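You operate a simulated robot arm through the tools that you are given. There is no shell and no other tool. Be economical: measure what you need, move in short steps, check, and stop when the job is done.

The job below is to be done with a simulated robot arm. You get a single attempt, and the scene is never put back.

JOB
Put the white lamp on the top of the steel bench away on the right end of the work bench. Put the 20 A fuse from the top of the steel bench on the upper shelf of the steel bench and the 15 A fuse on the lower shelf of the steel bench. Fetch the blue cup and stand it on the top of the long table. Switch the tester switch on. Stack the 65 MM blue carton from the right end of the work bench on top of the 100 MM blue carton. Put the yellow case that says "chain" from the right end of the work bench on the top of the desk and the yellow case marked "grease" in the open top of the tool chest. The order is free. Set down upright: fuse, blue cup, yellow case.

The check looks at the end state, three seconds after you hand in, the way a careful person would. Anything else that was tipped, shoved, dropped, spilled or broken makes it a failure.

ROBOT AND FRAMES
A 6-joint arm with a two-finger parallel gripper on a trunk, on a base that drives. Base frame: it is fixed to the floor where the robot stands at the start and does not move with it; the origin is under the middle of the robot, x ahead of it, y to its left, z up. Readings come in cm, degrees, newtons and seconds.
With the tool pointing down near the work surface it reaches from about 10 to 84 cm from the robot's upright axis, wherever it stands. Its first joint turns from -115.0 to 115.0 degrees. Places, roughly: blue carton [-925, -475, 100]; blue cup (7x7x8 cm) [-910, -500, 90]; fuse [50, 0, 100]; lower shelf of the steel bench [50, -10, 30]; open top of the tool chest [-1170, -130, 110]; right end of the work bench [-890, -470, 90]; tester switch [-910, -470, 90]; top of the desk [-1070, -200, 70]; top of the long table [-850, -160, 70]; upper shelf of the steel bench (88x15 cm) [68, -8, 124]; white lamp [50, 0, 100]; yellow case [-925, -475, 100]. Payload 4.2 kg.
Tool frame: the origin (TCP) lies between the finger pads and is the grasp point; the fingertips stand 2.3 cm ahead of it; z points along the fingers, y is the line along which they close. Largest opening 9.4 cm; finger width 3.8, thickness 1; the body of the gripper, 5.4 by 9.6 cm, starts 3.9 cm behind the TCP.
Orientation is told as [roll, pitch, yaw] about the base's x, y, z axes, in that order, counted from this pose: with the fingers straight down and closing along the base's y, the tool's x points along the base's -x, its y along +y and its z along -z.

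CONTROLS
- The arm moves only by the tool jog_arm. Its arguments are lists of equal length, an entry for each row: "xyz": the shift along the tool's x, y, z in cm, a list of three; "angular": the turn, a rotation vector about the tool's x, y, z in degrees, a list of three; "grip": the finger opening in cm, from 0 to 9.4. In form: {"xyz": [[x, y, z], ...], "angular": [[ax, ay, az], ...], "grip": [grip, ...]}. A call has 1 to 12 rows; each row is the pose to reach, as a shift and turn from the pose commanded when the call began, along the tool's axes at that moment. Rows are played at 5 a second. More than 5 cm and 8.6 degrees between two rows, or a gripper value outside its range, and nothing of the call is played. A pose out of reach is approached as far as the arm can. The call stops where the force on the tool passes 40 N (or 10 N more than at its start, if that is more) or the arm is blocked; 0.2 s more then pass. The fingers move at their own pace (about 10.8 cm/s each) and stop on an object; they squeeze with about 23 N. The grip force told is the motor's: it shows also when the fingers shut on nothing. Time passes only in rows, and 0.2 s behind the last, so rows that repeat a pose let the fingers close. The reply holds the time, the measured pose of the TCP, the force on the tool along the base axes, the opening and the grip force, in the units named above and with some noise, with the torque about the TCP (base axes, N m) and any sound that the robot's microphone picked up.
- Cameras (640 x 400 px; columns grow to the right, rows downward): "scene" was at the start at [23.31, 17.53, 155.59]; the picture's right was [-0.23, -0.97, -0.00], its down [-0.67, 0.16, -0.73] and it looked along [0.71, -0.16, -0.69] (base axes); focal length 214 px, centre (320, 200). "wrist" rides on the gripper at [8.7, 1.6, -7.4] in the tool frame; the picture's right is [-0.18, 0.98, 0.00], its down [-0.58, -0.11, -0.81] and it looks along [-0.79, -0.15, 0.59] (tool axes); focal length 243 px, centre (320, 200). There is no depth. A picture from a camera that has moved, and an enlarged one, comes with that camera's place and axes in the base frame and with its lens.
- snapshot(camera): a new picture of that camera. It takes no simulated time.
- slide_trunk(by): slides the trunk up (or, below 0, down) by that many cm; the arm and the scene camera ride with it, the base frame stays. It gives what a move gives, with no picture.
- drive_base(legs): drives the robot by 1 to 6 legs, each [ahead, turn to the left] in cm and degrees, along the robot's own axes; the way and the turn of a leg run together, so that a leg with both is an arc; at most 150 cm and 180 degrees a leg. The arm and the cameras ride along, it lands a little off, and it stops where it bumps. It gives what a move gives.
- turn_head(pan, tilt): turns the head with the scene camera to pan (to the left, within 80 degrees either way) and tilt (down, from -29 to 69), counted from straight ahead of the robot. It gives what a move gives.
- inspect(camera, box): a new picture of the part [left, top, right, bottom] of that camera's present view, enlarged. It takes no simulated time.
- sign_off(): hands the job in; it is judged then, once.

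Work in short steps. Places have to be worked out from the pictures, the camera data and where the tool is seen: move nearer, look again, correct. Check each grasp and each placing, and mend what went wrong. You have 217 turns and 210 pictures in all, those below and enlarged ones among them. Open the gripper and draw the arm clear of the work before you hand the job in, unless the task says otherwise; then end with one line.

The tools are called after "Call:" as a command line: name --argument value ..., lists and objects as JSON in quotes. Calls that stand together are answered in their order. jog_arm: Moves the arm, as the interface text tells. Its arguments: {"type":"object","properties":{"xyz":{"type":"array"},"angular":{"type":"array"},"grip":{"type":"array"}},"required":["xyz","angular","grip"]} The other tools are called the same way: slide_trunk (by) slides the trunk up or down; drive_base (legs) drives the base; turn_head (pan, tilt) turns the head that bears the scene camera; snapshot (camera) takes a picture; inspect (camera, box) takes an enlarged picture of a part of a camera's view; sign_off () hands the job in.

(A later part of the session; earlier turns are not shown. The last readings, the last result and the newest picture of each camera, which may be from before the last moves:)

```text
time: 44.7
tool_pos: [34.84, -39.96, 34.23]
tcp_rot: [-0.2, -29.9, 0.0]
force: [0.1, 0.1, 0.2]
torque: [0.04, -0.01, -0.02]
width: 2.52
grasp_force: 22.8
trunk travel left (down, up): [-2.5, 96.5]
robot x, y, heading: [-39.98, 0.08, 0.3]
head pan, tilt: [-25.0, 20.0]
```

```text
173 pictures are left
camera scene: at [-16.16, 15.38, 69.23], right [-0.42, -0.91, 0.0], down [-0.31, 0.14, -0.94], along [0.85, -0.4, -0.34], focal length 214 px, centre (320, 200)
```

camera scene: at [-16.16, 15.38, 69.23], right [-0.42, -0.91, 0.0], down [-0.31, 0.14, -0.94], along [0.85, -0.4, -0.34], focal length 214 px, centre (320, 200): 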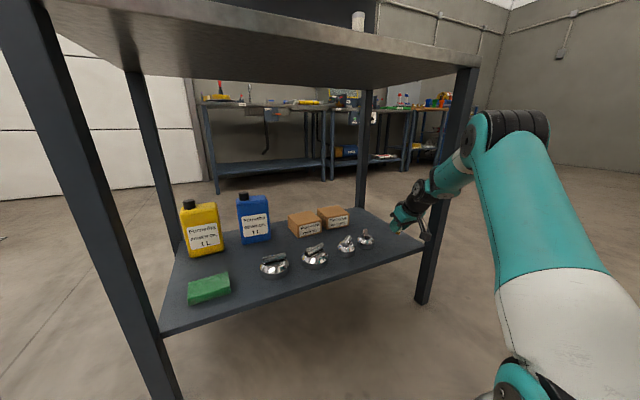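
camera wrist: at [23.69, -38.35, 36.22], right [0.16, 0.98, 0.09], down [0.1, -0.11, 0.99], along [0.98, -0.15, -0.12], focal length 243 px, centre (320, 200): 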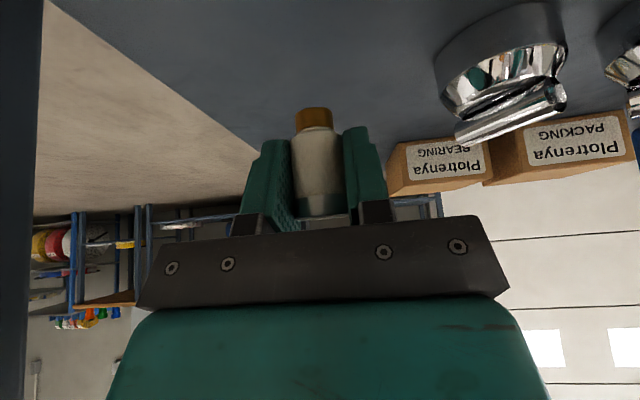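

Position is good. I lower 2.6 cm more, then in tiny steps.

Call:
jog_arm --xyz '[[0.65, 0, 1.12], [1.3, 0, 2.25], [1.3, 0, 2.25]]' --angular '[[0, 0, 0], [0, 0, 0], [0, 0, 0]]' --grip '[0, 0, 0]'

Call:
inspect --camera "wrist" --box '[240, 60, 400, 180]'

```text
time: 45.5
tool_pos: [34.93, -40.07, 31.55]
tcp_rot: [-0.1, -29.9, 0.1]
force: [0.4, -0.6, -0.1]
torque: [0.03, 0.02, 0.01]
width: 2.55
grasp_force: 23.1
trunk travel left (down, up): [-2.5, 96.5]
robot x, y, heading: [-39.68, -0.05, 0.1]
head pan, tilt: [-25.0, 20.0]
```

```text
3.33 times, centred on (320, 120) of wrist
camera zoom: at [23.65, -38.39, 33.63], right [0.16, 0.98, 0.09], down [0.1, -0.11, 0.99], along [0.98, -0.15, -0.12], focal length 809 px, centre (320, 467)
```

zoom: 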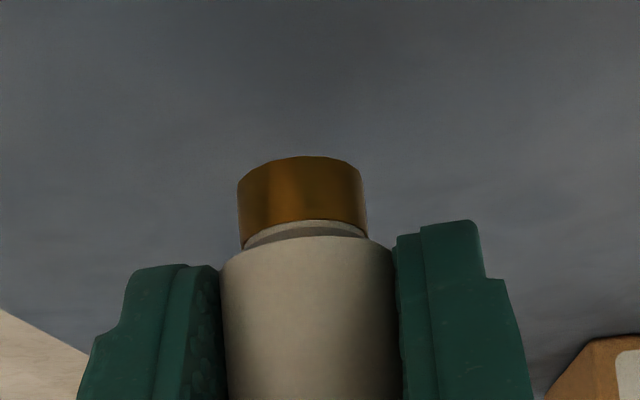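

Not yet in contact; I continue by 0.6 cm and then feel.

Call:
jog_arm --xyz '[[0.15, 0, 0.26], [0.3, 0, 0.52], [0.3, 0, 0.52]]' --angular '[[0, 0, 0], [0, 0, 0], [0, 0, 0]]' --grip '[0, 0, 0]'

Call:
jog_arm --xyz '[[0.15, 0, 0.26], [0.15, 0, 0.26]]' --angular '[[0, 0, 0], [0, 0, 0]]' --grip '[0, 0]'

```text
time: 46.3
tool_pos: [34.95, -40.01, 30.93]
tcp_rot: [-0.3, -30.0, 0.0]
force: [-1.2, 0.0, -1.1]
torque: [-0.01, -0.05, 0.02]
width: 2.54
grasp_force: 23.3
trunk travel left (down, up): [-2.5, 96.5]
robot x, y, heading: [-40.25, -0.28, 0.0]
head pan, tilt: [-25.0, 20.0]
```

```text
time: 46.9
tool_pos: [34.86, -39.92, 30.75]
tcp_rot: [-0.2, -29.9, 0.1]
force: [0.7, 0.0, 0.5]
torque: [0.02, -0.02, -0.01]
width: 2.54
grasp_force: 22.8
trunk travel left (down, up): [-2.5, 96.5]
robot x, y, heading: [-40.13, -0.26, 0.1]
head pan, tilt: [-25.0, 20.0]
```

Call:
jog_arm --xyz '[[0.15, 0, 0.26], [0.15, 0, 0.26]]' --angular '[[0, 0, 0], [0, 0, 0]]' --grip '[0, 0]'

Call:
inspect --camera "wrist" --box '[240, 60, 400, 180]'

```text
time: 47.5
tool_pos: [34.92, -39.94, 30.43]
tcp_rot: [-0.2, -29.9, 0.1]
force: [-0.9, 0.0, 0.3]
torque: [0.03, 0.0, 0.03]
width: 2.54
grasp_force: 23.1
trunk travel left (down, up): [-2.5, 96.5]
robot x, y, heading: [-39.91, -0.04, -0.2]
head pan, tilt: [-25.0, 20.0]
```

```text
3.33 times, centred on (320, 120) of wrist
camera zoom: at [23.63, -38.38, 32.44], right [0.16, 0.98, 0.09], down [0.1, -0.11, 0.99], along [0.98, -0.15, -0.12], focal length 809 px, centre (320, 467)
```

zoom: 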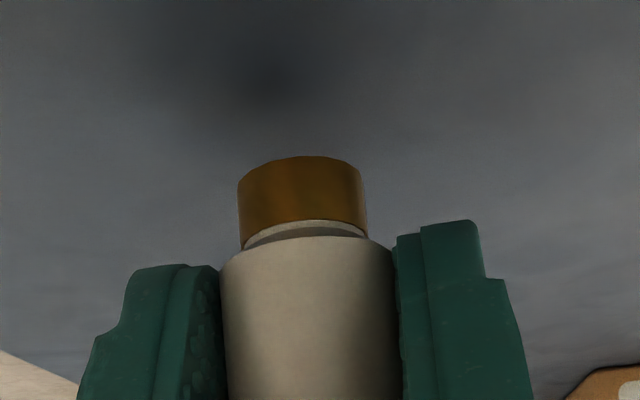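

The shadow is still apart from the base; a bit more to go.

Call:
jog_arm --xyz '[[0.15, 0, 0.26], [0.3, 0, 0.52], [0.3, 0, 0.52]]' --angular '[[0, 0, 0], [0, 0, 0], [0, 0, 0]]' --grip '[0, 0, 0]'

Call:
inspect --camera "wrist" --box '[240, 60, 400, 180]'

```text
time: 48.3
tool_pos: [34.96, -40.04, 29.7]
tcp_rot: [-0.2, -30.0, 0.1]
force: [0.3, -0.3, -0.6]
torque: [0.03, -0.04, 0.02]
width: 2.55
grasp_force: 22.9
trunk travel left (down, up): [-2.5, 96.5]
robot x, y, heading: [-40.09, -0.17, 0.0]
head pan, tilt: [-25.0, 20.0]
```

```text
3.33 times, centred on (320, 120) of wrist
camera zoom: at [23.65, -38.43, 31.83], right [0.16, 0.98, 0.09], down [0.1, -0.11, 0.99], along [0.98, -0.15, -0.12], focal length 809 px, centre (320, 467)
```

zoom: 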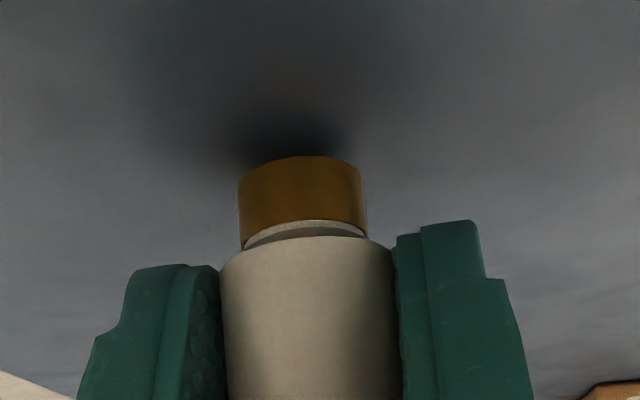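

Call:
jog_arm --xyz '[[0.1, 0, 0.17], [0.1, 0, 0.17]]' --angular '[[0, 0, 0], [0, 0, 0]]' --grip '[0, 0]'

Call:
jog_arm --xyz '[[0.1, 0, 0.17], [0.1, 0, 0.17]]' --angular '[[0, 0, 0], [0, 0, 0]]' --grip '[0, 0]'

```text
time: 48.9
tool_pos: [34.92, -39.95, 29.6]
tcp_rot: [-0.2, -30.0, 0.1]
force: [-0.5, 1.2, -1.1]
torque: [0.0, 0.01, 0.0]
width: 2.55
grasp_force: 23.0
trunk travel left (down, up): [-2.5, 96.5]
robot x, y, heading: [-39.98, -0.05, -0.2]
head pan, tilt: [-25.0, 20.0]
```

```text
time: 49.5
tool_pos: [35.0, -39.96, 29.36]
tcp_rot: [-0.2, -30.0, 0.1]
force: [-0.2, -0.4, 0.1]
torque: [-0.01, -0.02, -0.02]
width: 2.57
grasp_force: 23.0
trunk travel left (down, up): [-2.5, 96.5]
robot x, y, heading: [-39.53, -0.05, 0.1]
head pan, tilt: [-25.0, 20.0]
```

Call:
jog_arm --xyz '[[0.1, 0, 0.17], [0.1, 0, 0.17]]' --angular '[[0, 0, 0], [0, 0, 0]]' --grip '[0, 0]'

Call:
inspect --camera "wrist" --box '[240, 60, 400, 180]'

```text
time: 50.1
tool_pos: [35.0, -40.09, 29.35]
tcp_rot: [-0.4, -30.1, 0.2]
force: [-0.8, 1.9, 11.6]
torque: [0.04, 0.04, 0.0]
width: 2.51
grasp_force: 23.5
trunk travel left (down, up): [-2.5, 96.5]
robot x, y, heading: [-39.93, -0.14, 0.3]
head pan, tilt: [-25.0, 20.0]
```

```text
3.33 times, centred on (320, 120) of wrist
camera zoom: at [23.69, -38.44, 31.38], right [0.16, 0.98, 0.09], down [0.1, -0.1, 0.99], along [0.98, -0.15, -0.11], focal length 809 px, centre (320, 467)
```

zoom: 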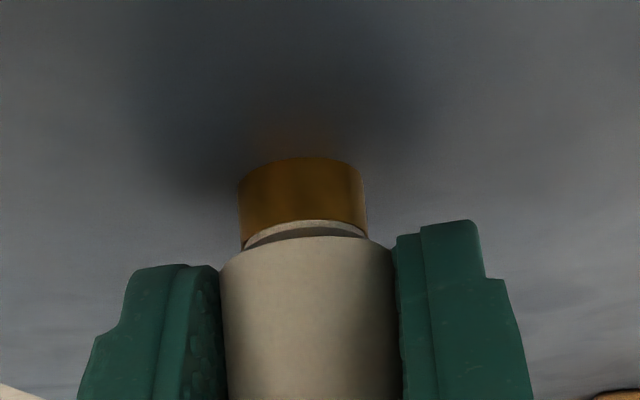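

Contact at 11.6 N. I open and back out along the axis.

Call:
jog_arm --xyz '[[0, 0, 0], [0, 0, 0], [0, 0, -3], [0.5, 0, -7.5], [4, 0, -10]]' --angular '[[0, 0, 0], [0, 0, 0], [0, 0, 0], [0, 0, 0], [0, 0, 0]]' --grip '[3.2, 5, 5, 5, 5]'

Call:
snapshot --camera "wrist"

```text
time: 51.3
tool_pos: [26.6, -39.96, 35.7]
tcp_rot: [0.0, -29.9, 0.2]
force: [-0.1, 0.2, -0.3]
torque: [-0.04, 0.02, -0.02]
width: 4.97
grasp_force: 0.0
trunk travel left (down, up): [-2.5, 96.5]
robot x, y, heading: [-39.9, -0.22, -0.0]
head pan, tilt: [-25.0, 20.0]
```

```text
168 pictures are left
camera wrist: at [15.26, -38.4, 37.88], right [0.16, 0.98, 0.09], down [0.1, -0.11, 0.99], along [0.98, -0.15, -0.12], focal length 243 px, centre (320, 200)
```

wrist: 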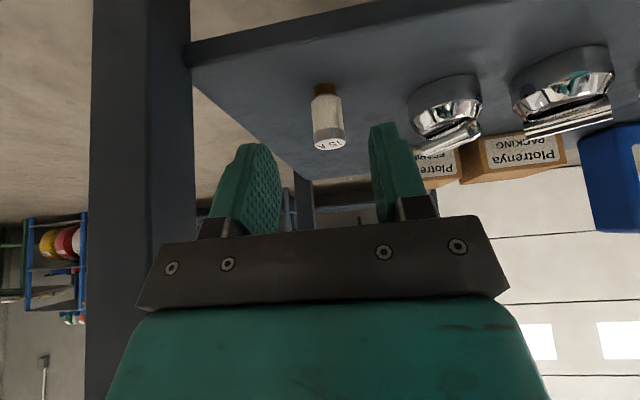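

15 A stands upright on the lower shelf. I back out, raise the trunk 80 cm, and return for the lamp.

Call:
drive_base --legs '[[-36, 0]]'

Call:
slide_trunk --by 40

Call:
slide_trunk --by 40

Call:
drive_base --legs '[[48, 0]]'

Call:
turn_head --pan -15 --tilt 40

Call:
snapshot --camera "scene"

Call:
snapshot --camera "wrist"

```text
time: 53.6
tool_pos: [-9.75, -39.97, 35.75]
tcp_rot: [-0.1, -29.9, 0.1]
force: [-0.7, 0.0, 0.1]
torque: [0.0, 0.0, -0.01]
width: 5.02
grasp_force: 0.0
trunk travel left (down, up): [-2.5, 96.5]
robot x, y, heading: [-76.41, 0.16, 0.1]
head pan, tilt: [-25.0, 20.0]
```

```text
time: 57.5
tool_pos: [-9.69, -39.9, 75.81]
tcp_rot: [-0.2, -29.9, 0.0]
force: [-0.7, 0.0, -1.4]
torque: [0.01, -0.01, 0.0]
width: 5.0
grasp_force: 0.1
trunk travel left (down, up): [-42.5, 56.5]
robot x, y, heading: [-75.94, 0.22, 0.0]
head pan, tilt: [-25.0, 20.0]
```

```text
time: 61.3
tool_pos: [-9.77, -40.0, 115.77]
tcp_rot: [-0.2, -29.9, 0.0]
force: [0.6, -0.8, 0.0]
torque: [0.0, -0.02, 0.0]
width: 5.0
grasp_force: 0.0
trunk travel left (down, up): [-82.5, 16.5]
robot x, y, heading: [-76.12, -0.34, 0.0]
head pan, tilt: [-25.0, 20.0]
```

```text
time: 64.1
tool_pos: [38.32, -39.69, 115.77]
tcp_rot: [-0.2, -30.0, 0.3]
force: [-0.8, 0.2, 0.1]
torque: [-0.01, -0.05, 0.02]
width: 5.03
grasp_force: 0.0
trunk travel left (down, up): [-82.5, 16.5]
robot x, y, heading: [-28.24, -0.09, 0.3]
head pan, tilt: [-25.0, 20.0]
```

```text
time: 65.0
tool_pos: [38.42, -39.71, 115.81]
tcp_rot: [-0.2, -29.9, 0.3]
force: [-1.3, -0.3, 0.0]
torque: [0.01, 0.01, 0.0]
width: 4.99
grasp_force: 0.0
trunk travel left (down, up): [-82.5, 16.5]
robot x, y, heading: [-28.16, 0.21, 0.3]
head pan, tilt: [-15.0, 40.0]
```

```text
167 pictures are left
camera scene: at [-4.81, 17.28, 146.09], right [-0.26, -0.97, 0.0], down [-0.62, 0.16, -0.77], along [0.74, -0.2, -0.64], focal length 214 px, centre (320, 200)
```

scene: 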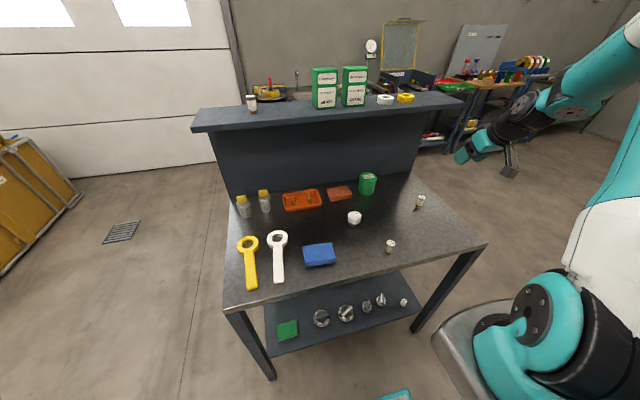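

```text
166 pictures are left
camera wrist: at [27.05, -38.16, 117.89], right [0.16, 0.98, 0.09], down [0.1, -0.11, 0.99], along [0.98, -0.15, -0.12], focal length 243 px, centre (320, 200)
```

wrist: 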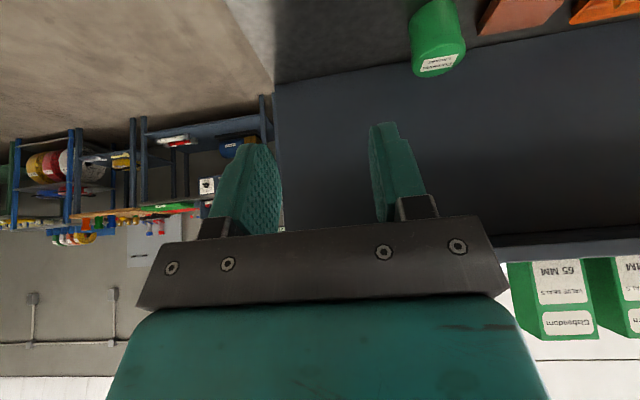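

Both fuses are fine. The lamp is near (46.8,-9). I swing over to it with opening at max and reduce tilt to 10°.

Call:
jog_arm --xyz '[[0.1, 4.4, 1.2], [0.2, 8.8, 2.4], [0.4, 13.2, 3.7], [0.5, 17.6, 5], [0.6, 22, 6.2], [0.75, 26.4, 7.5], [0.9, 30.8, 8.7]]' --angular '[[0, 3, 0], [0, 6, 0], [0, 9, 0], [0, 12, 0], [0, 15, 0], [0, 18, 0], [0, 20, 0]]' --grip '[9.4, 9.4, 9.4, 9.4, 9.4, 9.4, 9.4]'

Call:
snapshot --camera "wrist"

```text
time: 66.6
tool_pos: [41.73, -8.85, 107.78]
tcp_rot: [-0.1, -9.9, 0.2]
force: [0.0, -0.8, -0.3]
torque: [0.03, -0.02, -0.01]
width: 9.39
grasp_force: 0.0
trunk travel left (down, up): [-82.5, 16.5]
robot x, y, heading: [-27.86, -0.06, 0.4]
head pan, tilt: [-15.0, 40.0]
```

```text
165 pictures are left
camera wrist: at [31.85, -7.32, 113.58], right [0.18, 0.98, 0.03], down [0.43, -0.11, 0.89], along [0.88, -0.15, -0.45], focal length 243 px, centre (320, 200)
```

wrist: 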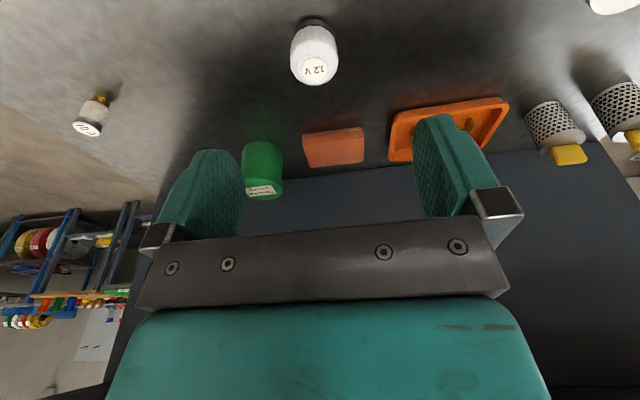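

Lamp centre about (47.5,-9.9), ~5.3 wide, 5.5 tall. I descend around it and close.

Call:
jog_arm --xyz '[[-1.2, -0.5, 4.2], [-2.4, -1.05, 8.4], [-2.4, -1.05, 12.4], [-2.4, -1.05, 16.2], [-2.4, -1.05, 18.8], [-2.4, -1.05, 18.8], [-2.4, -1.05, 18.8], [-2.4, -1.05, 18.8]]' --angular '[[0, 0, 0], [0, 0, 0], [0, 0, 0], [0, 0, 0], [0, 0, 0], [0, 0, 0], [0, 0, 0], [0, 0, 0]]' --grip '[9.4, 9.4, 9.4, 9.4, 9.4, 5, 2, 2]'

Call:
snapshot --camera "wrist"

```text
time: 68.4
tool_pos: [47.36, -10.04, 89.57]
tcp_rot: [-0.1, -9.9, 0.2]
force: [0.9, -0.7, 0.8]
torque: [0.0, -0.04, 0.02]
width: 5.09
grasp_force: 23.2
trunk travel left (down, up): [-82.5, 16.5]
robot x, y, heading: [-27.84, -0.17, 0.3]
head pan, tilt: [-15.0, 40.0]
```

```text
164 pictures are left
camera wrist: at [37.49, -8.46, 95.43], right [0.18, 0.98, 0.03], down [0.43, -0.11, 0.89], along [0.88, -0.15, -0.45], focal length 243 px, centre (320, 200)
```

wrist: 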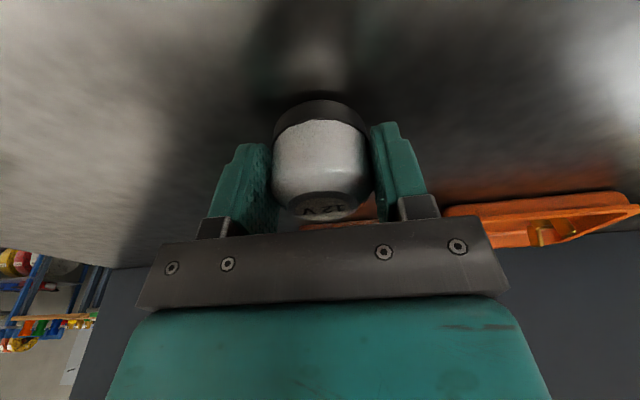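

Lamp is held (5.09 cm). I lift it 20 cm and back away from the bench.

Call:
jog_arm --xyz '[[0, 0, -4.5], [0, 0, -9], [0, 0, -13.5], [2, 0, -17.5], [4, 0, -21]]' --angular '[[0, 0, 0], [0, 0, 0], [0, 0, 0], [0, 0, 0], [0, 0, 0]]' --grip '[2, 2, 2, 2, 2]'

Call:
drive_base --legs '[[-60, 0]]'

Call:
turn_head --pan 80 --tilt 15

Call:
snapshot --camera "scene"

```text
time: 69.6
tool_pos: [39.99, -9.83, 109.55]
tcp_rot: [-0.2, -9.8, 0.2]
force: [0.9, -0.7, -1.6]
torque: [0.0, 0.01, -0.02]
width: 5.07
grasp_force: 22.7
trunk travel left (down, up): [-82.5, 16.5]
robot x, y, heading: [-27.96, 0.05, 0.3]
head pan, tilt: [-15.0, 40.0]
```

```text
time: 73.0
tool_pos: [-19.94, -10.16, 109.54]
tcp_rot: [-0.2, -9.9, 0.0]
force: [-1.0, -0.3, -0.8]
torque: [-0.02, 0.02, -0.02]
width: 5.09
grasp_force: 23.0
trunk travel left (down, up): [-82.5, 16.5]
robot x, y, heading: [-88.36, -0.26, 0.2]
head pan, tilt: [-15.0, 40.0]
```

```text
time: 74.7
tool_pos: [-20.02, -10.21, 109.52]
tcp_rot: [-0.2, -9.9, 0.1]
force: [-0.1, -0.1, -1.0]
torque: [-0.02, 0.0, -0.04]
width: 5.09
grasp_force: 23.5
trunk travel left (down, up): [-82.5, 16.5]
robot x, y, heading: [-88.43, 0.37, -0.1]
head pan, tilt: [80.0, 15.0]
```

```text
163 pictures are left
camera scene: at [-71.36, 28.5, 150.04], right [0.98, -0.17, 0.0], down [-0.04, -0.26, -0.97], along [0.17, 0.95, -0.26], focal length 214 px, centre (320, 200)
```

scene: 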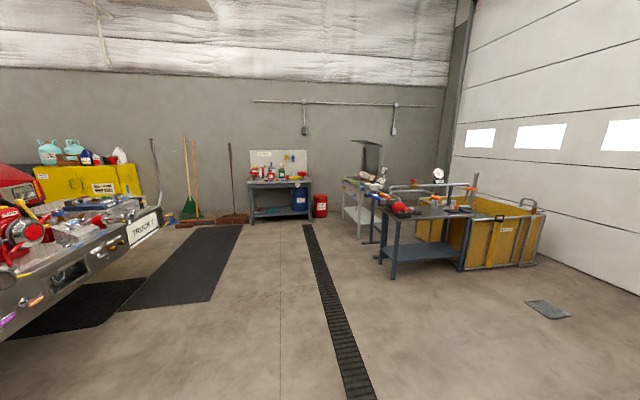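

A truck stands to the left-rear. I look to the right before turning.

Call:
turn_head --pan -80 --tilt 15

Call:
snapshot --camera "scene"

```text
time: 77.1
tool_pos: [-20.02, -10.26, 109.47]
tcp_rot: [-0.2, -10.0, 0.1]
force: [-0.2, 0.0, -0.9]
torque: [-0.03, -0.01, 0.02]
width: 5.07
grasp_force: 23.4
trunk travel left (down, up): [-82.5, 16.5]
robot x, y, heading: [-87.97, 0.19, -0.1]
head pan, tilt: [-80.0, 15.0]
```

```text
162 pictures are left
camera scene: at [-71.35, 10.11, 150.04], right [-0.98, -0.17, 0.0], down [-0.05, 0.25, -0.97], along [0.17, -0.95, -0.26], focal length 214 px, centre (320, 200)
```

scene: 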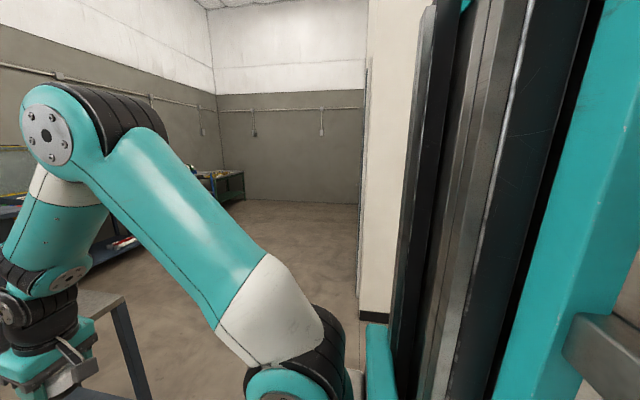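

Turning left in place is clear (the truck starts at y>150). I turn 180° and look along the way.

Call:
drive_base --legs '[[0, 90], [0, 90]]'

Call:
turn_head --pan 0 --tilt 10

Call:
snapshot --camera "scene"

Call:
turn_head --pan 50 --tilt 10

Call:
snapshot --camera "scene"

```text
time: 85.2
tool_pos: [-156.59, 9.35, 109.53]
tcp_rot: [-0.2, -9.9, -179.3]
force: [0.7, -0.3, -0.7]
torque: [0.04, -0.02, -0.03]
width: 5.08
grasp_force: 23.0
trunk travel left (down, up): [-82.5, 16.5]
robot x, y, heading: [-87.93, -0.01, -179.5]
head pan, tilt: [-80.0, 15.0]
```

```text
time: 86.7
tool_pos: [-156.53, 9.33, 109.63]
tcp_rot: [-0.1, -9.9, -179.2]
force: [-0.5, 0.5, -0.9]
torque: [0.0, 0.0, 0.01]
width: 5.07
grasp_force: 23.2
trunk travel left (down, up): [-82.5, 16.5]
robot x, y, heading: [-88.28, -0.09, -179.0]
head pan, tilt: [0.0, 10.0]
```

```text
161 pictures are left
camera scene: at [-112.48, -19.93, 150.85], right [-0.01, 1.0, 0.0], down [0.17, 0.0, -0.98], along [-0.98, -0.01, -0.17], focal length 214 px, centre (320, 200)
```

scene: 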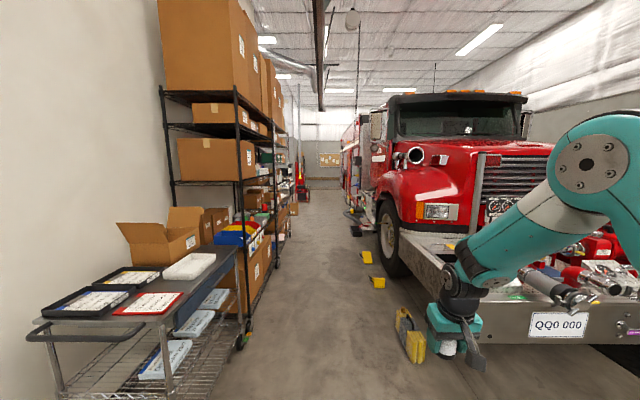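

```text
time: 87.9
tool_pos: [-156.51, 9.33, 109.62]
tcp_rot: [-0.3, -9.9, -179.2]
force: [-0.5, 0.4, -1.0]
torque: [-0.01, 0.01, 0.01]
width: 5.05
grasp_force: 22.7
trunk travel left (down, up): [-82.5, 16.5]
robot x, y, heading: [-88.11, 0.08, -179.3]
head pan, tilt: [50.0, 10.0]
```

```text
160 pictures are left
camera scene: at [-109.08, -27.02, 150.85], right [-0.77, 0.64, 0.0], down [0.11, 0.13, -0.98], along [-0.63, -0.76, -0.17], focal length 214 px, centre (320, 200)
```

scene: 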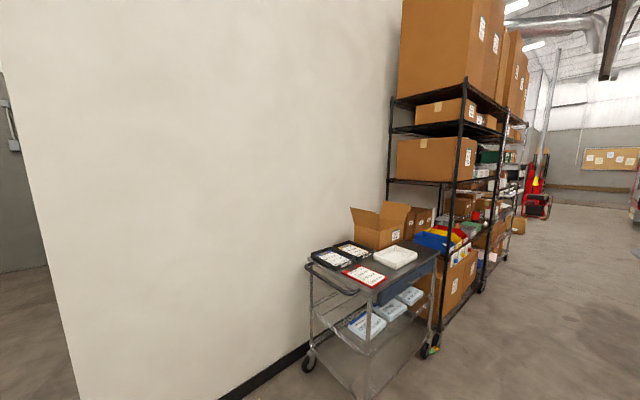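

There is an aisle between the storage racks (y<-83) and the truck (y>45). I shift to y≈-15 and drive along it.

Call:
drive_base --legs '[[0, 5], [150, 0], [0, -6], [130, 0]]'

Call:
turn_head --pan 0 --tilt 10

Call:
snapshot --camera "scene"

```text
time: 102.5
tool_pos: [-436.14, 1.42, 109.61]
tcp_rot: [-0.2, -9.7, 178.5]
force: [0.5, -0.2, 0.1]
torque: [0.02, 0.02, 0.0]
width: 5.09
grasp_force: 23.0
trunk travel left (down, up): [-82.5, 16.5]
robot x, y, heading: [-368.47, -10.76, 178.8]
head pan, tilt: [50.0, 10.0]
```

```text
time: 103.7
tool_pos: [-436.31, 1.41, 109.6]
tcp_rot: [-0.1, -9.9, 178.6]
force: [-0.3, -1.0, -0.9]
torque: [-0.03, -0.02, -0.04]
width: 5.08
grasp_force: 23.8
trunk travel left (down, up): [-82.5, 16.5]
robot x, y, heading: [-368.12, -10.3, 178.4]
head pan, tilt: [0.0, 10.0]
```

```text
159 pictures are left
camera scene: at [-393.31, -29.51, 150.85], right [0.03, 1.0, 0.0], down [0.17, 0.0, -0.98], along [-0.98, 0.02, -0.17], focal length 214 px, centre (320, 200)
```

scene: 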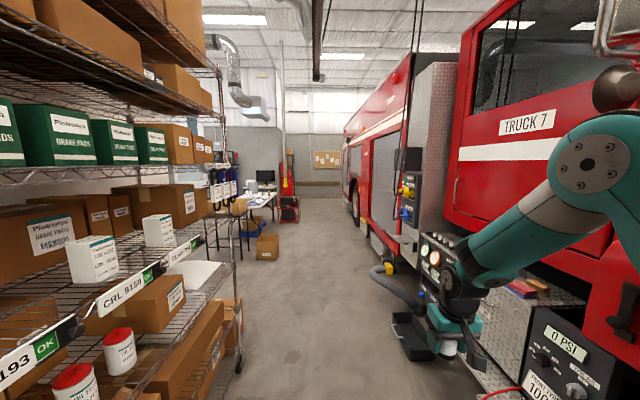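

Aisle remains clear from about y=-90 to 70. I continue 270 cm.

Call:
drive_base --legs '[[0, 2], [150, 0], [130, 0]]'

Call:
snapshot --camera "scene"

Call:
turn_head --pan 50 --tilt 10

Call:
snapshot --camera "scene"

```text
time: 117.6
tool_pos: [-715.22, -2.22, 109.57]
tcp_rot: [-0.1, -9.9, -179.6]
force: [0.1, -0.1, -1.3]
torque: [0.01, -0.03, 0.03]
width: 5.08
grasp_force: 23.2
trunk travel left (down, up): [-82.5, 16.5]
robot x, y, heading: [-647.05, -11.9, -179.4]
head pan, tilt: [0.0, 10.0]
```

```text
158 pictures are left
camera scene: at [-671.32, -31.76, 150.85], right [0.0, 1.0, 0.0], down [0.17, 0.0, -0.98], along [-0.98, 0.0, -0.17], focal length 214 px, centre (320, 200)
```

scene: 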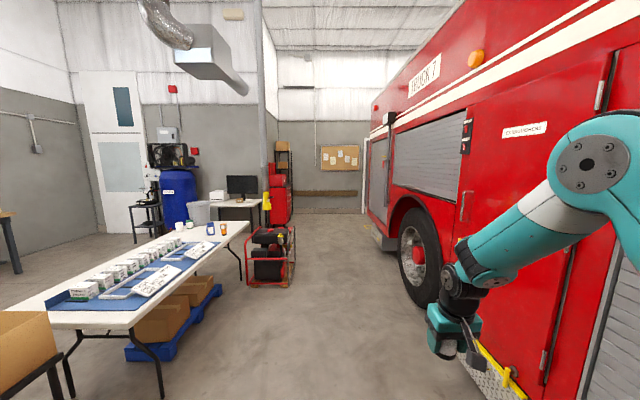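

```text
time: 118.8
tool_pos: [-715.1, -2.24, 109.61]
tcp_rot: [-0.1, -9.9, -179.7]
force: [0.4, 0.0, -0.5]
torque: [0.02, 0.05, -0.01]
width: 5.08
grasp_force: 22.3
trunk travel left (down, up): [-82.5, 16.5]
robot x, y, heading: [-646.79, -12.31, -179.7]
head pan, tilt: [50.0, 10.0]
```

```text
157 pictures are left
camera scene: at [-667.97, -38.86, 150.85], right [-0.77, 0.64, 0.0], down [0.11, 0.13, -0.98], along [-0.63, -0.76, -0.17], focal length 214 px, centre (320, 200)
```

scene: 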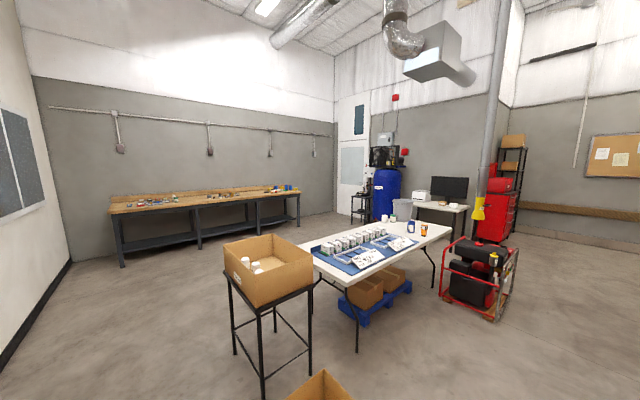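

I see the long table, desk, red tool chest and the work bench on the back wall. I look further left to check the passage toward the work bench.

Call:
turn_head --pan 80 --tilt 25

Call:
snapshot --camera "scene"

```text
time: 119.7
tool_pos: [-715.21, -2.17, 109.72]
tcp_rot: [-0.1, -9.9, -179.7]
force: [0.0, 0.2, -1.3]
torque: [0.01, 0.0, -0.02]
width: 5.09
grasp_force: 23.1
trunk travel left (down, up): [-82.5, 16.5]
robot x, y, heading: [-646.53, -12.0, -179.8]
head pan, tilt: [80.0, 25.0]
```

```text
156 pictures are left
camera scene: at [-663.59, -40.8, 148.42], right [-0.99, 0.17, 0.0], down [0.07, 0.42, -0.91], along [-0.15, -0.89, -0.42], focal length 214 px, centre (320, 200)
```

scene: 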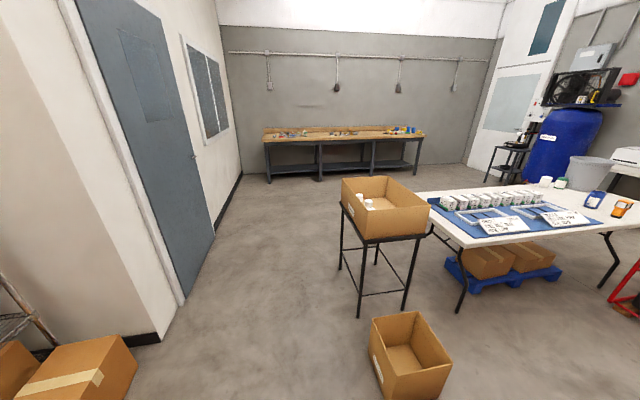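

The passage between the wall (x=-570) and the stand (x<-708) is clear. I drive through it, then toward the right end of the work bench.

Call:
drive_base --legs '[[-8, 0], [0, 90], [150, 0], [140, 0]]'

Call:
turn_head --pan -50 --tilt 15

Call:
snapshot --camera "scene"

```text
time: 138.2
tool_pos: [-647.6, -370.5, 109.55]
tcp_rot: [-0.1, -9.8, -89.5]
force: [-0.1, -0.3, -0.5]
torque: [-0.03, 0.01, 0.03]
width: 5.06
grasp_force: 23.1
trunk travel left (down, up): [-82.5, 16.5]
robot x, y, heading: [-637.72, -302.61, -89.6]
head pan, tilt: [80.0, 25.0]
```

```text
time: 140.3
tool_pos: [-647.63, -370.55, 109.51]
tcp_rot: [-0.1, -10.0, -89.4]
force: [-0.4, -0.1, -1.7]
torque: [0.0, 0.03, 0.01]
width: 5.07
grasp_force: 22.3
trunk travel left (down, up): [-82.5, 16.5]
robot x, y, heading: [-637.92, -302.26, -89.6]
head pan, tilt: [-50.0, 15.0]
```

```text
155 pictures are left
camera scene: at [-625.5, -323.44, 150.04], right [-0.65, 0.76, 0.0], down [0.2, 0.17, -0.97], along [-0.73, -0.63, -0.26], focal length 214 px, centre (320, 200)
```

scene: 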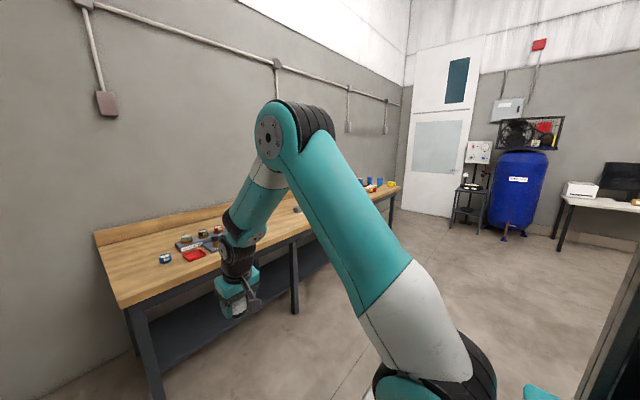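

I continue diagonally to stand in front of the right end at about (-890,-345).

Call:
drive_base --legs '[[0, -80.7], [150, 0], [106, 0], [0, 80]]'

Call:
turn_head --pan 0 --tilt 30

Call:
snapshot --camera "scene"

```text
time: 159.8
tool_pos: [-901.26, -412.93, 109.54]
tcp_rot: [0.0, -9.8, -90.1]
force: [-0.4, -0.3, -0.8]
torque: [0.02, 0.03, -0.04]
width: 5.08
grasp_force: 22.7
trunk travel left (down, up): [-82.5, 16.5]
robot x, y, heading: [-891.48, -344.94, -90.5]
head pan, tilt: [-50.0, 15.0]
```

```text
time: 160.9
tool_pos: [-901.43, -413.02, 109.55]
tcp_rot: [-0.1, -9.9, -90.1]
force: [-0.5, 0.5, -0.6]
torque: [0.0, -0.03, -0.01]
width: 5.09
grasp_force: 23.0
trunk travel left (down, up): [-82.5, 16.5]
robot x, y, heading: [-890.81, -344.69, -90.1]
head pan, tilt: [0.0, 30.0]
```

```text
154 pictures are left
camera scene: at [-871.53, -369.28, 147.62], right [-1.0, 0.0, 0.0], down [0.0, 0.5, -0.87], along [0.0, -0.87, -0.5], focal length 214 px, centre (320, 200)
```

scene: 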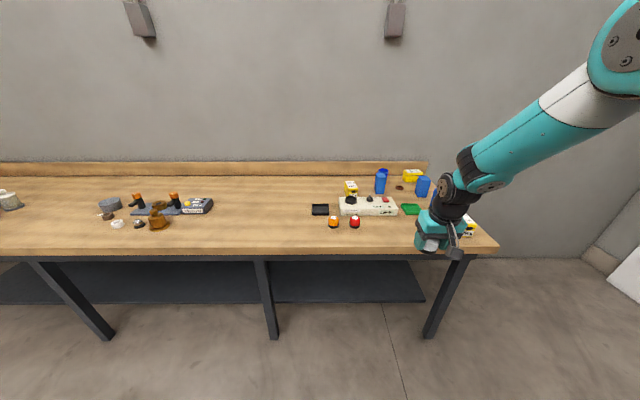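

I see the items at the right end; I enlarge them.

Call:
inspect --camera "scene" --box '[300, 150, 500, 260]'

Call:
snapshot --camera "wrist"

```text
3.20 times, centred on (400, 205) of scene
camera zoom: at [-871.53, -369.28, 147.62], right [-1.0, 0.0, 0.0], down [0.0, 0.5, -0.87], along [0.0, -0.87, -0.5], focal length 686 px, centre (64, 184)
```

zoom: 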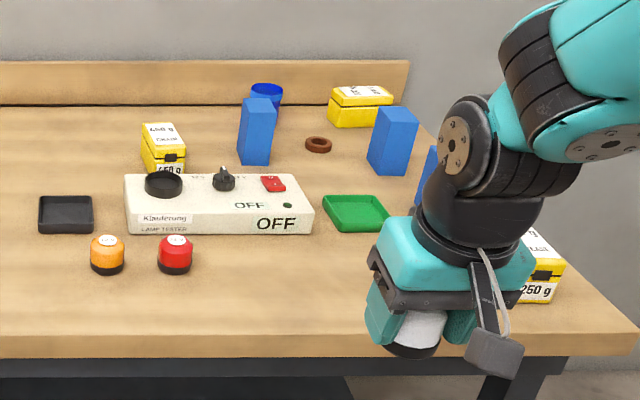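

```text
152 pictures are left
camera wrist: at [-899.79, -403.25, 115.35], right [0.98, -0.18, 0.03], down [-0.11, -0.43, 0.89], along [-0.15, -0.88, -0.45], focal length 243 px, centre (320, 200)
```

wrist: 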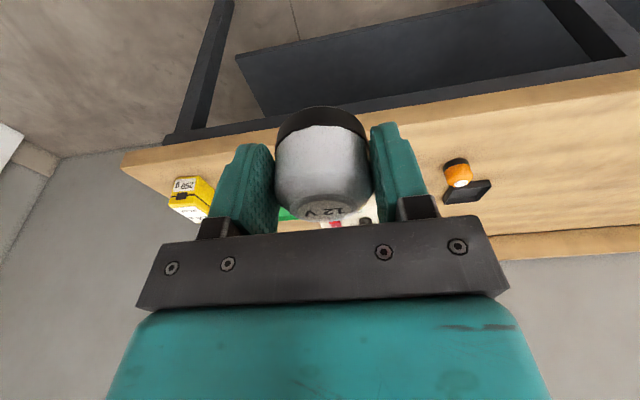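

The right end shows tester, orange and red lamps, three blue cartons, three yellow cases and the cup; bench z≈85. The free spot for the white lamp is right of the red lamp at about (-898.5,-451). I drive 38 cm closer.

Call:
drive_base --legs '[[38, 0]]'

Call:
turn_head --pan -5 --tilt 45

Call:
snapshot --camera "scene"

Call:
snapshot --camera "wrist"

```text
time: 163.3
tool_pos: [-901.05, -451.0, 109.65]
tcp_rot: [-0.1, -9.8, -89.9]
force: [-0.2, 0.5, -1.0]
torque: [0.03, -0.02, -0.03]
width: 5.09
grasp_force: 22.8
trunk travel left (down, up): [-82.5, 16.5]
robot x, y, heading: [-891.18, -382.72, -89.6]
head pan, tilt: [0.0, 30.0]
```

```text
time: 164.1
tool_pos: [-901.09, -451.06, 109.64]
tcp_rot: [0.0, -9.9, -89.7]
force: [-0.9, -0.4, -1.8]
torque: [0.03, 0.04, -0.03]
width: 5.09
grasp_force: 23.1
trunk travel left (down, up): [-82.5, 16.5]
robot x, y, heading: [-891.04, -382.87, -89.8]
head pan, tilt: [-5.0, 45.0]
```

```text
151 pictures are left
camera scene: at [-872.13, -406.22, 145.36], right [-1.0, 0.08, 0.0], down [0.06, 0.7, -0.71], along [-0.06, -0.7, -0.71], focal length 214 px, centre (320, 200)
```

scene: 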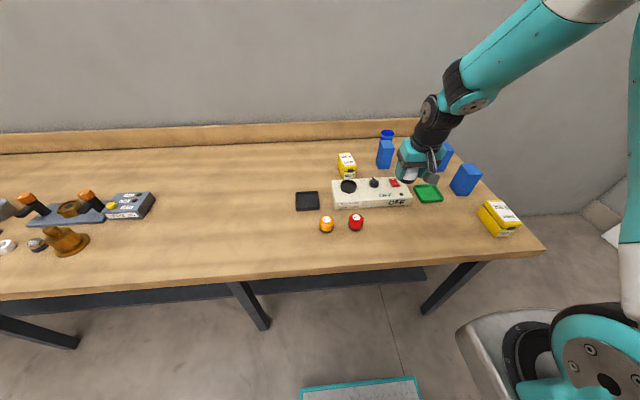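

```text
150 pictures are left
camera wrist: at [-899.51, -441.27, 115.35], right [0.98, -0.18, 0.03], down [-0.11, -0.43, 0.89], along [-0.15, -0.88, -0.45], focal length 243 px, centre (320, 200)
```

wrist: 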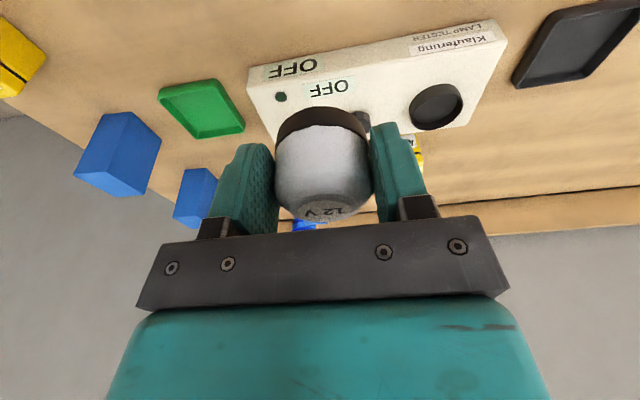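

Placing spot confirmed at (-898.5,-450.5), between bench front (-437) and tester (-460). I lower to just above contact.

Call:
jog_arm --xyz '[[0.8, 1.2, 3.8], [1.6, 2.5, 7.5], [2.3, 2.5, 11.2], [3.1, 2.5, 14.9], [3.8, 2.5, 18.4], [3.8, 2.5, 18.4]]' --angular '[[0, 0, 0], [0, 0, 0], [0, 0, 0], [0, 0, 0], [0, 0, 0], [0, 0, 0]]' --grip '[2, 2, 2, 2, 2, 2]'

Call:
snapshot --camera "wrist"

Call:
inspect --camera "scene" --box '[290, 120, 550, 280]'

```text
time: 165.5
tool_pos: [-898.57, -450.35, 90.73]
tcp_rot: [0.0, -9.9, -89.9]
force: [0.7, 0.3, -0.8]
torque: [0.03, -0.02, -0.01]
width: 5.09
grasp_force: 23.0
trunk travel left (down, up): [-82.5, 16.5]
robot x, y, heading: [-891.0, -382.86, -89.8]
head pan, tilt: [-5.0, 45.0]
```

```text
149 pictures are left
camera wrist: at [-896.98, -440.63, 96.52], right [0.98, -0.18, 0.03], down [-0.11, -0.43, 0.89], along [-0.15, -0.88, -0.45], focal length 243 px, centre (320, 200)
```

wrist: 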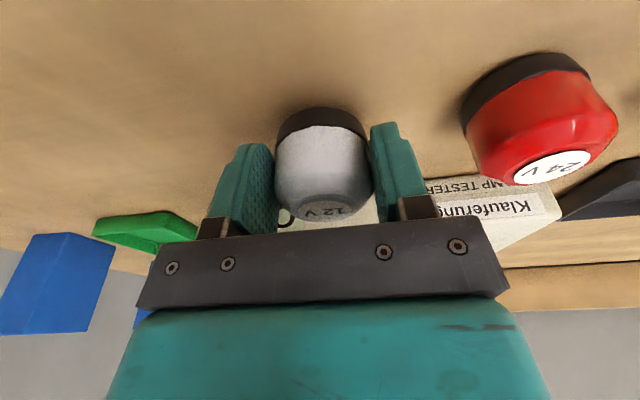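

```text
2.46 times, centred on (420, 200) of scene
camera zoom: at [-872.13, -406.21, 145.36], right [-1.0, 0.09, 0.0], down [0.06, 0.7, -0.71], along [-0.06, -0.7, -0.71], focal length 528 px, centre (74, 200)
```

zoom: 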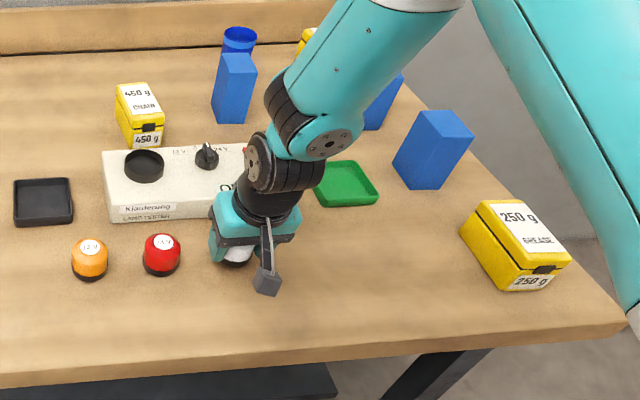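

Lower in small steps watching force.

Call:
jog_arm --xyz '[[0.12, 0, 0.7], [0.24, 0, 1.4], [0.24, 0, 1.4]]' --angular '[[0, 0, 0], [0, 0, 0], [0, 0, 0]]' --grip '[2, 2, 2]'

Call:
inspect --camera "wrist" --box '[240, 60, 400, 180]'

```text
time: 166.3
tool_pos: [-898.45, -450.39, 89.53]
tcp_rot: [0.0, -10.1, -89.8]
force: [0.1, 0.0, 21.1]
torque: [-0.22, -0.18, 0.06]
width: 5.1
grasp_force: 22.8
trunk travel left (down, up): [-82.5, 16.5]
robot x, y, heading: [-891.05, -383.15, -89.9]
head pan, tilt: [-5.0, 45.0]
```

```text
3.33 times, centred on (320, 120) of wrist
camera zoom: at [-896.99, -440.7, 95.23], right [0.98, -0.18, 0.03], down [-0.11, -0.43, 0.9], along [-0.15, -0.88, -0.44], focal length 809 px, centre (320, 467)
```

zoom: 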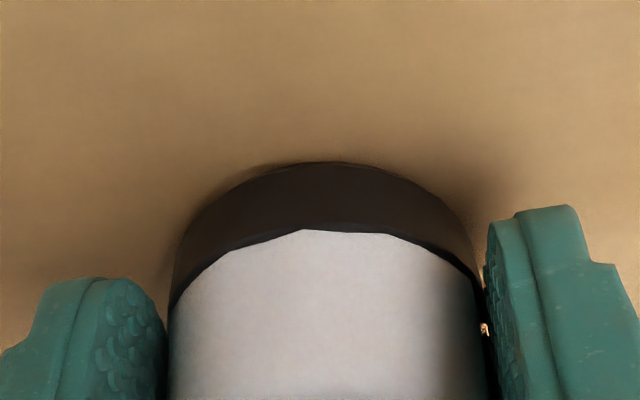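

Contact. I open to 6.8 and withdraw along the tool axis.

Call:
jog_arm --xyz '[[-0.03, 0, -0.2], [-0.03, 0, -0.2], [-0.03, 0, -0.2], [0, 0, -4], [0, 0, -8.5], [0, 0, -13], [0, 0, -17.5]]' --angular '[[0, 0, 0], [0, 0, 0], [0, 0, 0], [0, 0, 0], [0, 0, 0], [0, 0, 0], [0, 0, 0]]' --grip '[5.6, 6.8, 6.8, 6.8, 6.8, 6.8, 6.8]'

Call:
snapshot --camera "wrist"

Call:
inspect --camera "scene" --box '[290, 120, 550, 280]'

```text
time: 167.9
tool_pos: [-898.49, -447.45, 106.41]
tcp_rot: [-0.2, -9.8, -89.8]
force: [-0.7, -0.3, -0.8]
torque: [0.04, -0.03, 0.0]
width: 6.8
grasp_force: 0.2
trunk travel left (down, up): [-82.5, 16.5]
robot x, y, heading: [-891.23, -382.75, -89.9]
head pan, tilt: [-5.0, 45.0]
```

```text
146 pictures are left
camera wrist: at [-896.97, -437.7, 112.28], right [0.98, -0.18, 0.03], down [-0.11, -0.44, 0.89], along [-0.15, -0.88, -0.45], focal length 243 px, centre (320, 200)
```

wrist: 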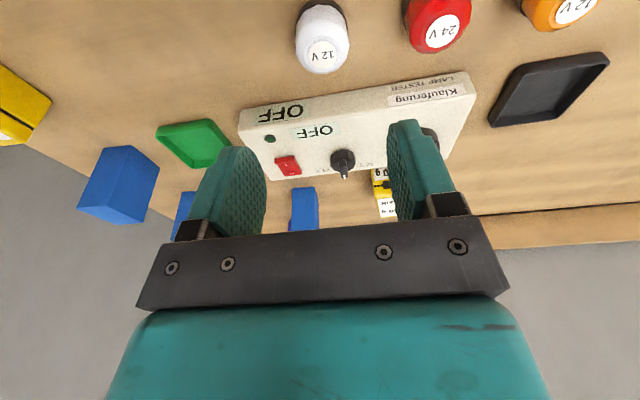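

```text
2.46 times, centred on (420, 200) of scene
camera zoom: at [-872.13, -406.28, 145.34], right [-1.0, 0.09, 0.0], down [0.06, 0.7, -0.71], along [-0.06, -0.7, -0.71], focal length 528 px, centre (74, 200)
```

zoom: 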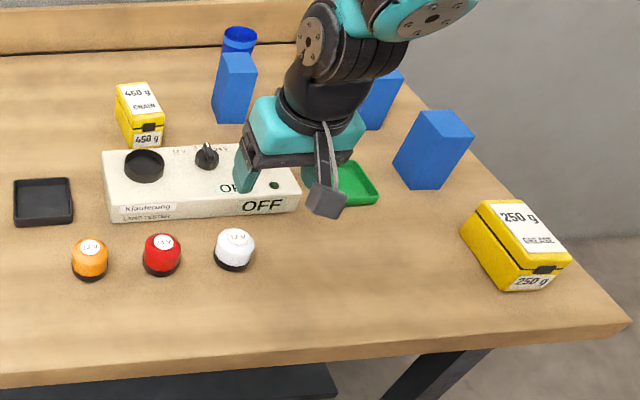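

Lamp placed upright. Now I examine the tester's switch closely.

Call:
inspect --camera "wrist" --box '[230, 60, 480, 220]'

Call:
inspect --camera "scene" --box '[320, 165, 430, 225]'

```text
2.50 times, centred on (355, 140) of wrist
camera zoom: at [-896.97, -437.7, 112.28], right [0.98, -0.18, 0.03], down [-0.11, -0.44, 0.89], along [-0.15, -0.88, -0.45], focal length 606 px, centre (232, 350)
```

zoom: 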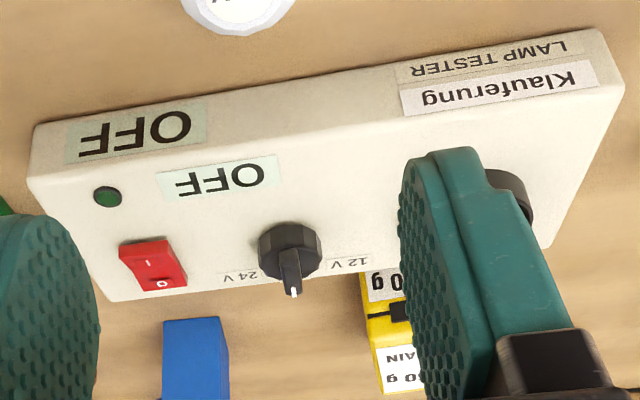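

```text
5.82 times, centred on (375, 195) of scene
camera zoom: at [-872.13, -406.28, 145.34], right [-1.0, 0.09, 0.0], down [0.06, 0.7, -0.71], along [-0.06, -0.7, -0.71], focal length 1248 px, centre (0, 229)
```

zoom: 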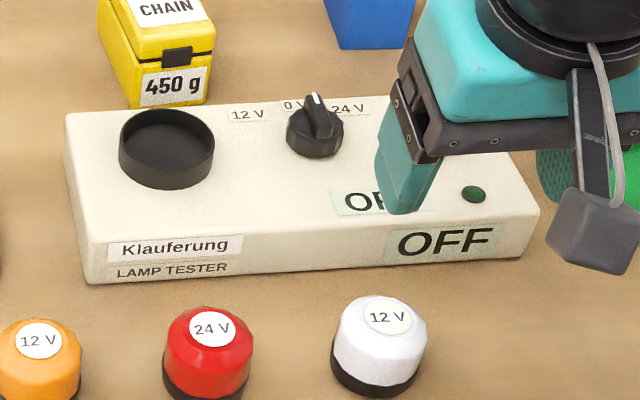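

The red rocker has "I" toward the robot and "O" on the far side; centre ≈(-906.6,-467.4, z 91). I close the fingers, tilt to 30° and hover above the "I" side.

Call:
jog_arm --xyz '[[-2.8, -1.6, 1.8], [-5.6, -3.3, 3.6], [-8.5, -4.9, 5.4], [-11.3, -6.6, 7.2], [-14.1, -8.2, 9]]' --angular '[[0, -4, 0], [0, -8, 0], [0, -12, 0], [0, -16, 0], [0, -20, 0]]' --grip '[4, 2, 0, 0, 0]'

Call:
snapshot --camera "wrist"

Call:
inspect --camera "scene" --box '[320, 150, 480, 250]'

```text
time: 169.1
tool_pos: [-906.9, -463.0, 100.12]
tcp_rot: [0.0, -30.0, -89.8]
force: [0.1, 0.3, 1.0]
torque: [0.02, -0.02, -0.02]
width: 0.0
grasp_force: 23.2
trunk travel left (down, up): [-82.5, 16.5]
robot x, y, heading: [-891.36, -382.91, -90.0]
head pan, tilt: [-5.0, 45.0]
```

```text
142 pictures are left
camera wrist: at [-905.26, -451.77, 102.14], right [0.98, -0.16, 0.09], down [-0.11, -0.1, 0.99], along [-0.15, -0.98, -0.12], focal length 243 px, centre (320, 200)
```

wrist: 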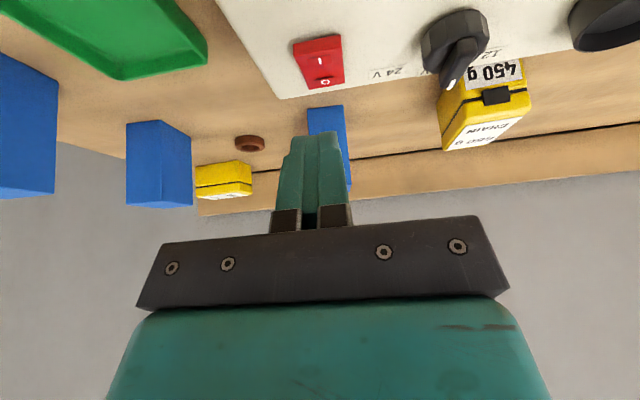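

```text
4.00 times, centred on (400, 200) of scene
camera zoom: at [-872.11, -406.17, 145.36], right [-1.0, 0.09, 0.0], down [0.06, 0.7, -0.71], along [-0.06, -0.7, -0.71], focal length 858 px, centre (0, 200)
```

zoom: 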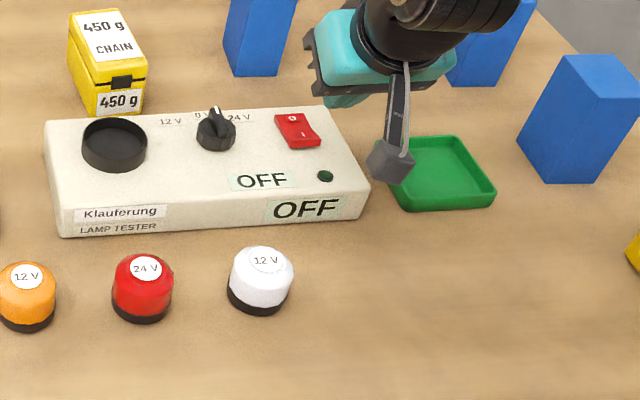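

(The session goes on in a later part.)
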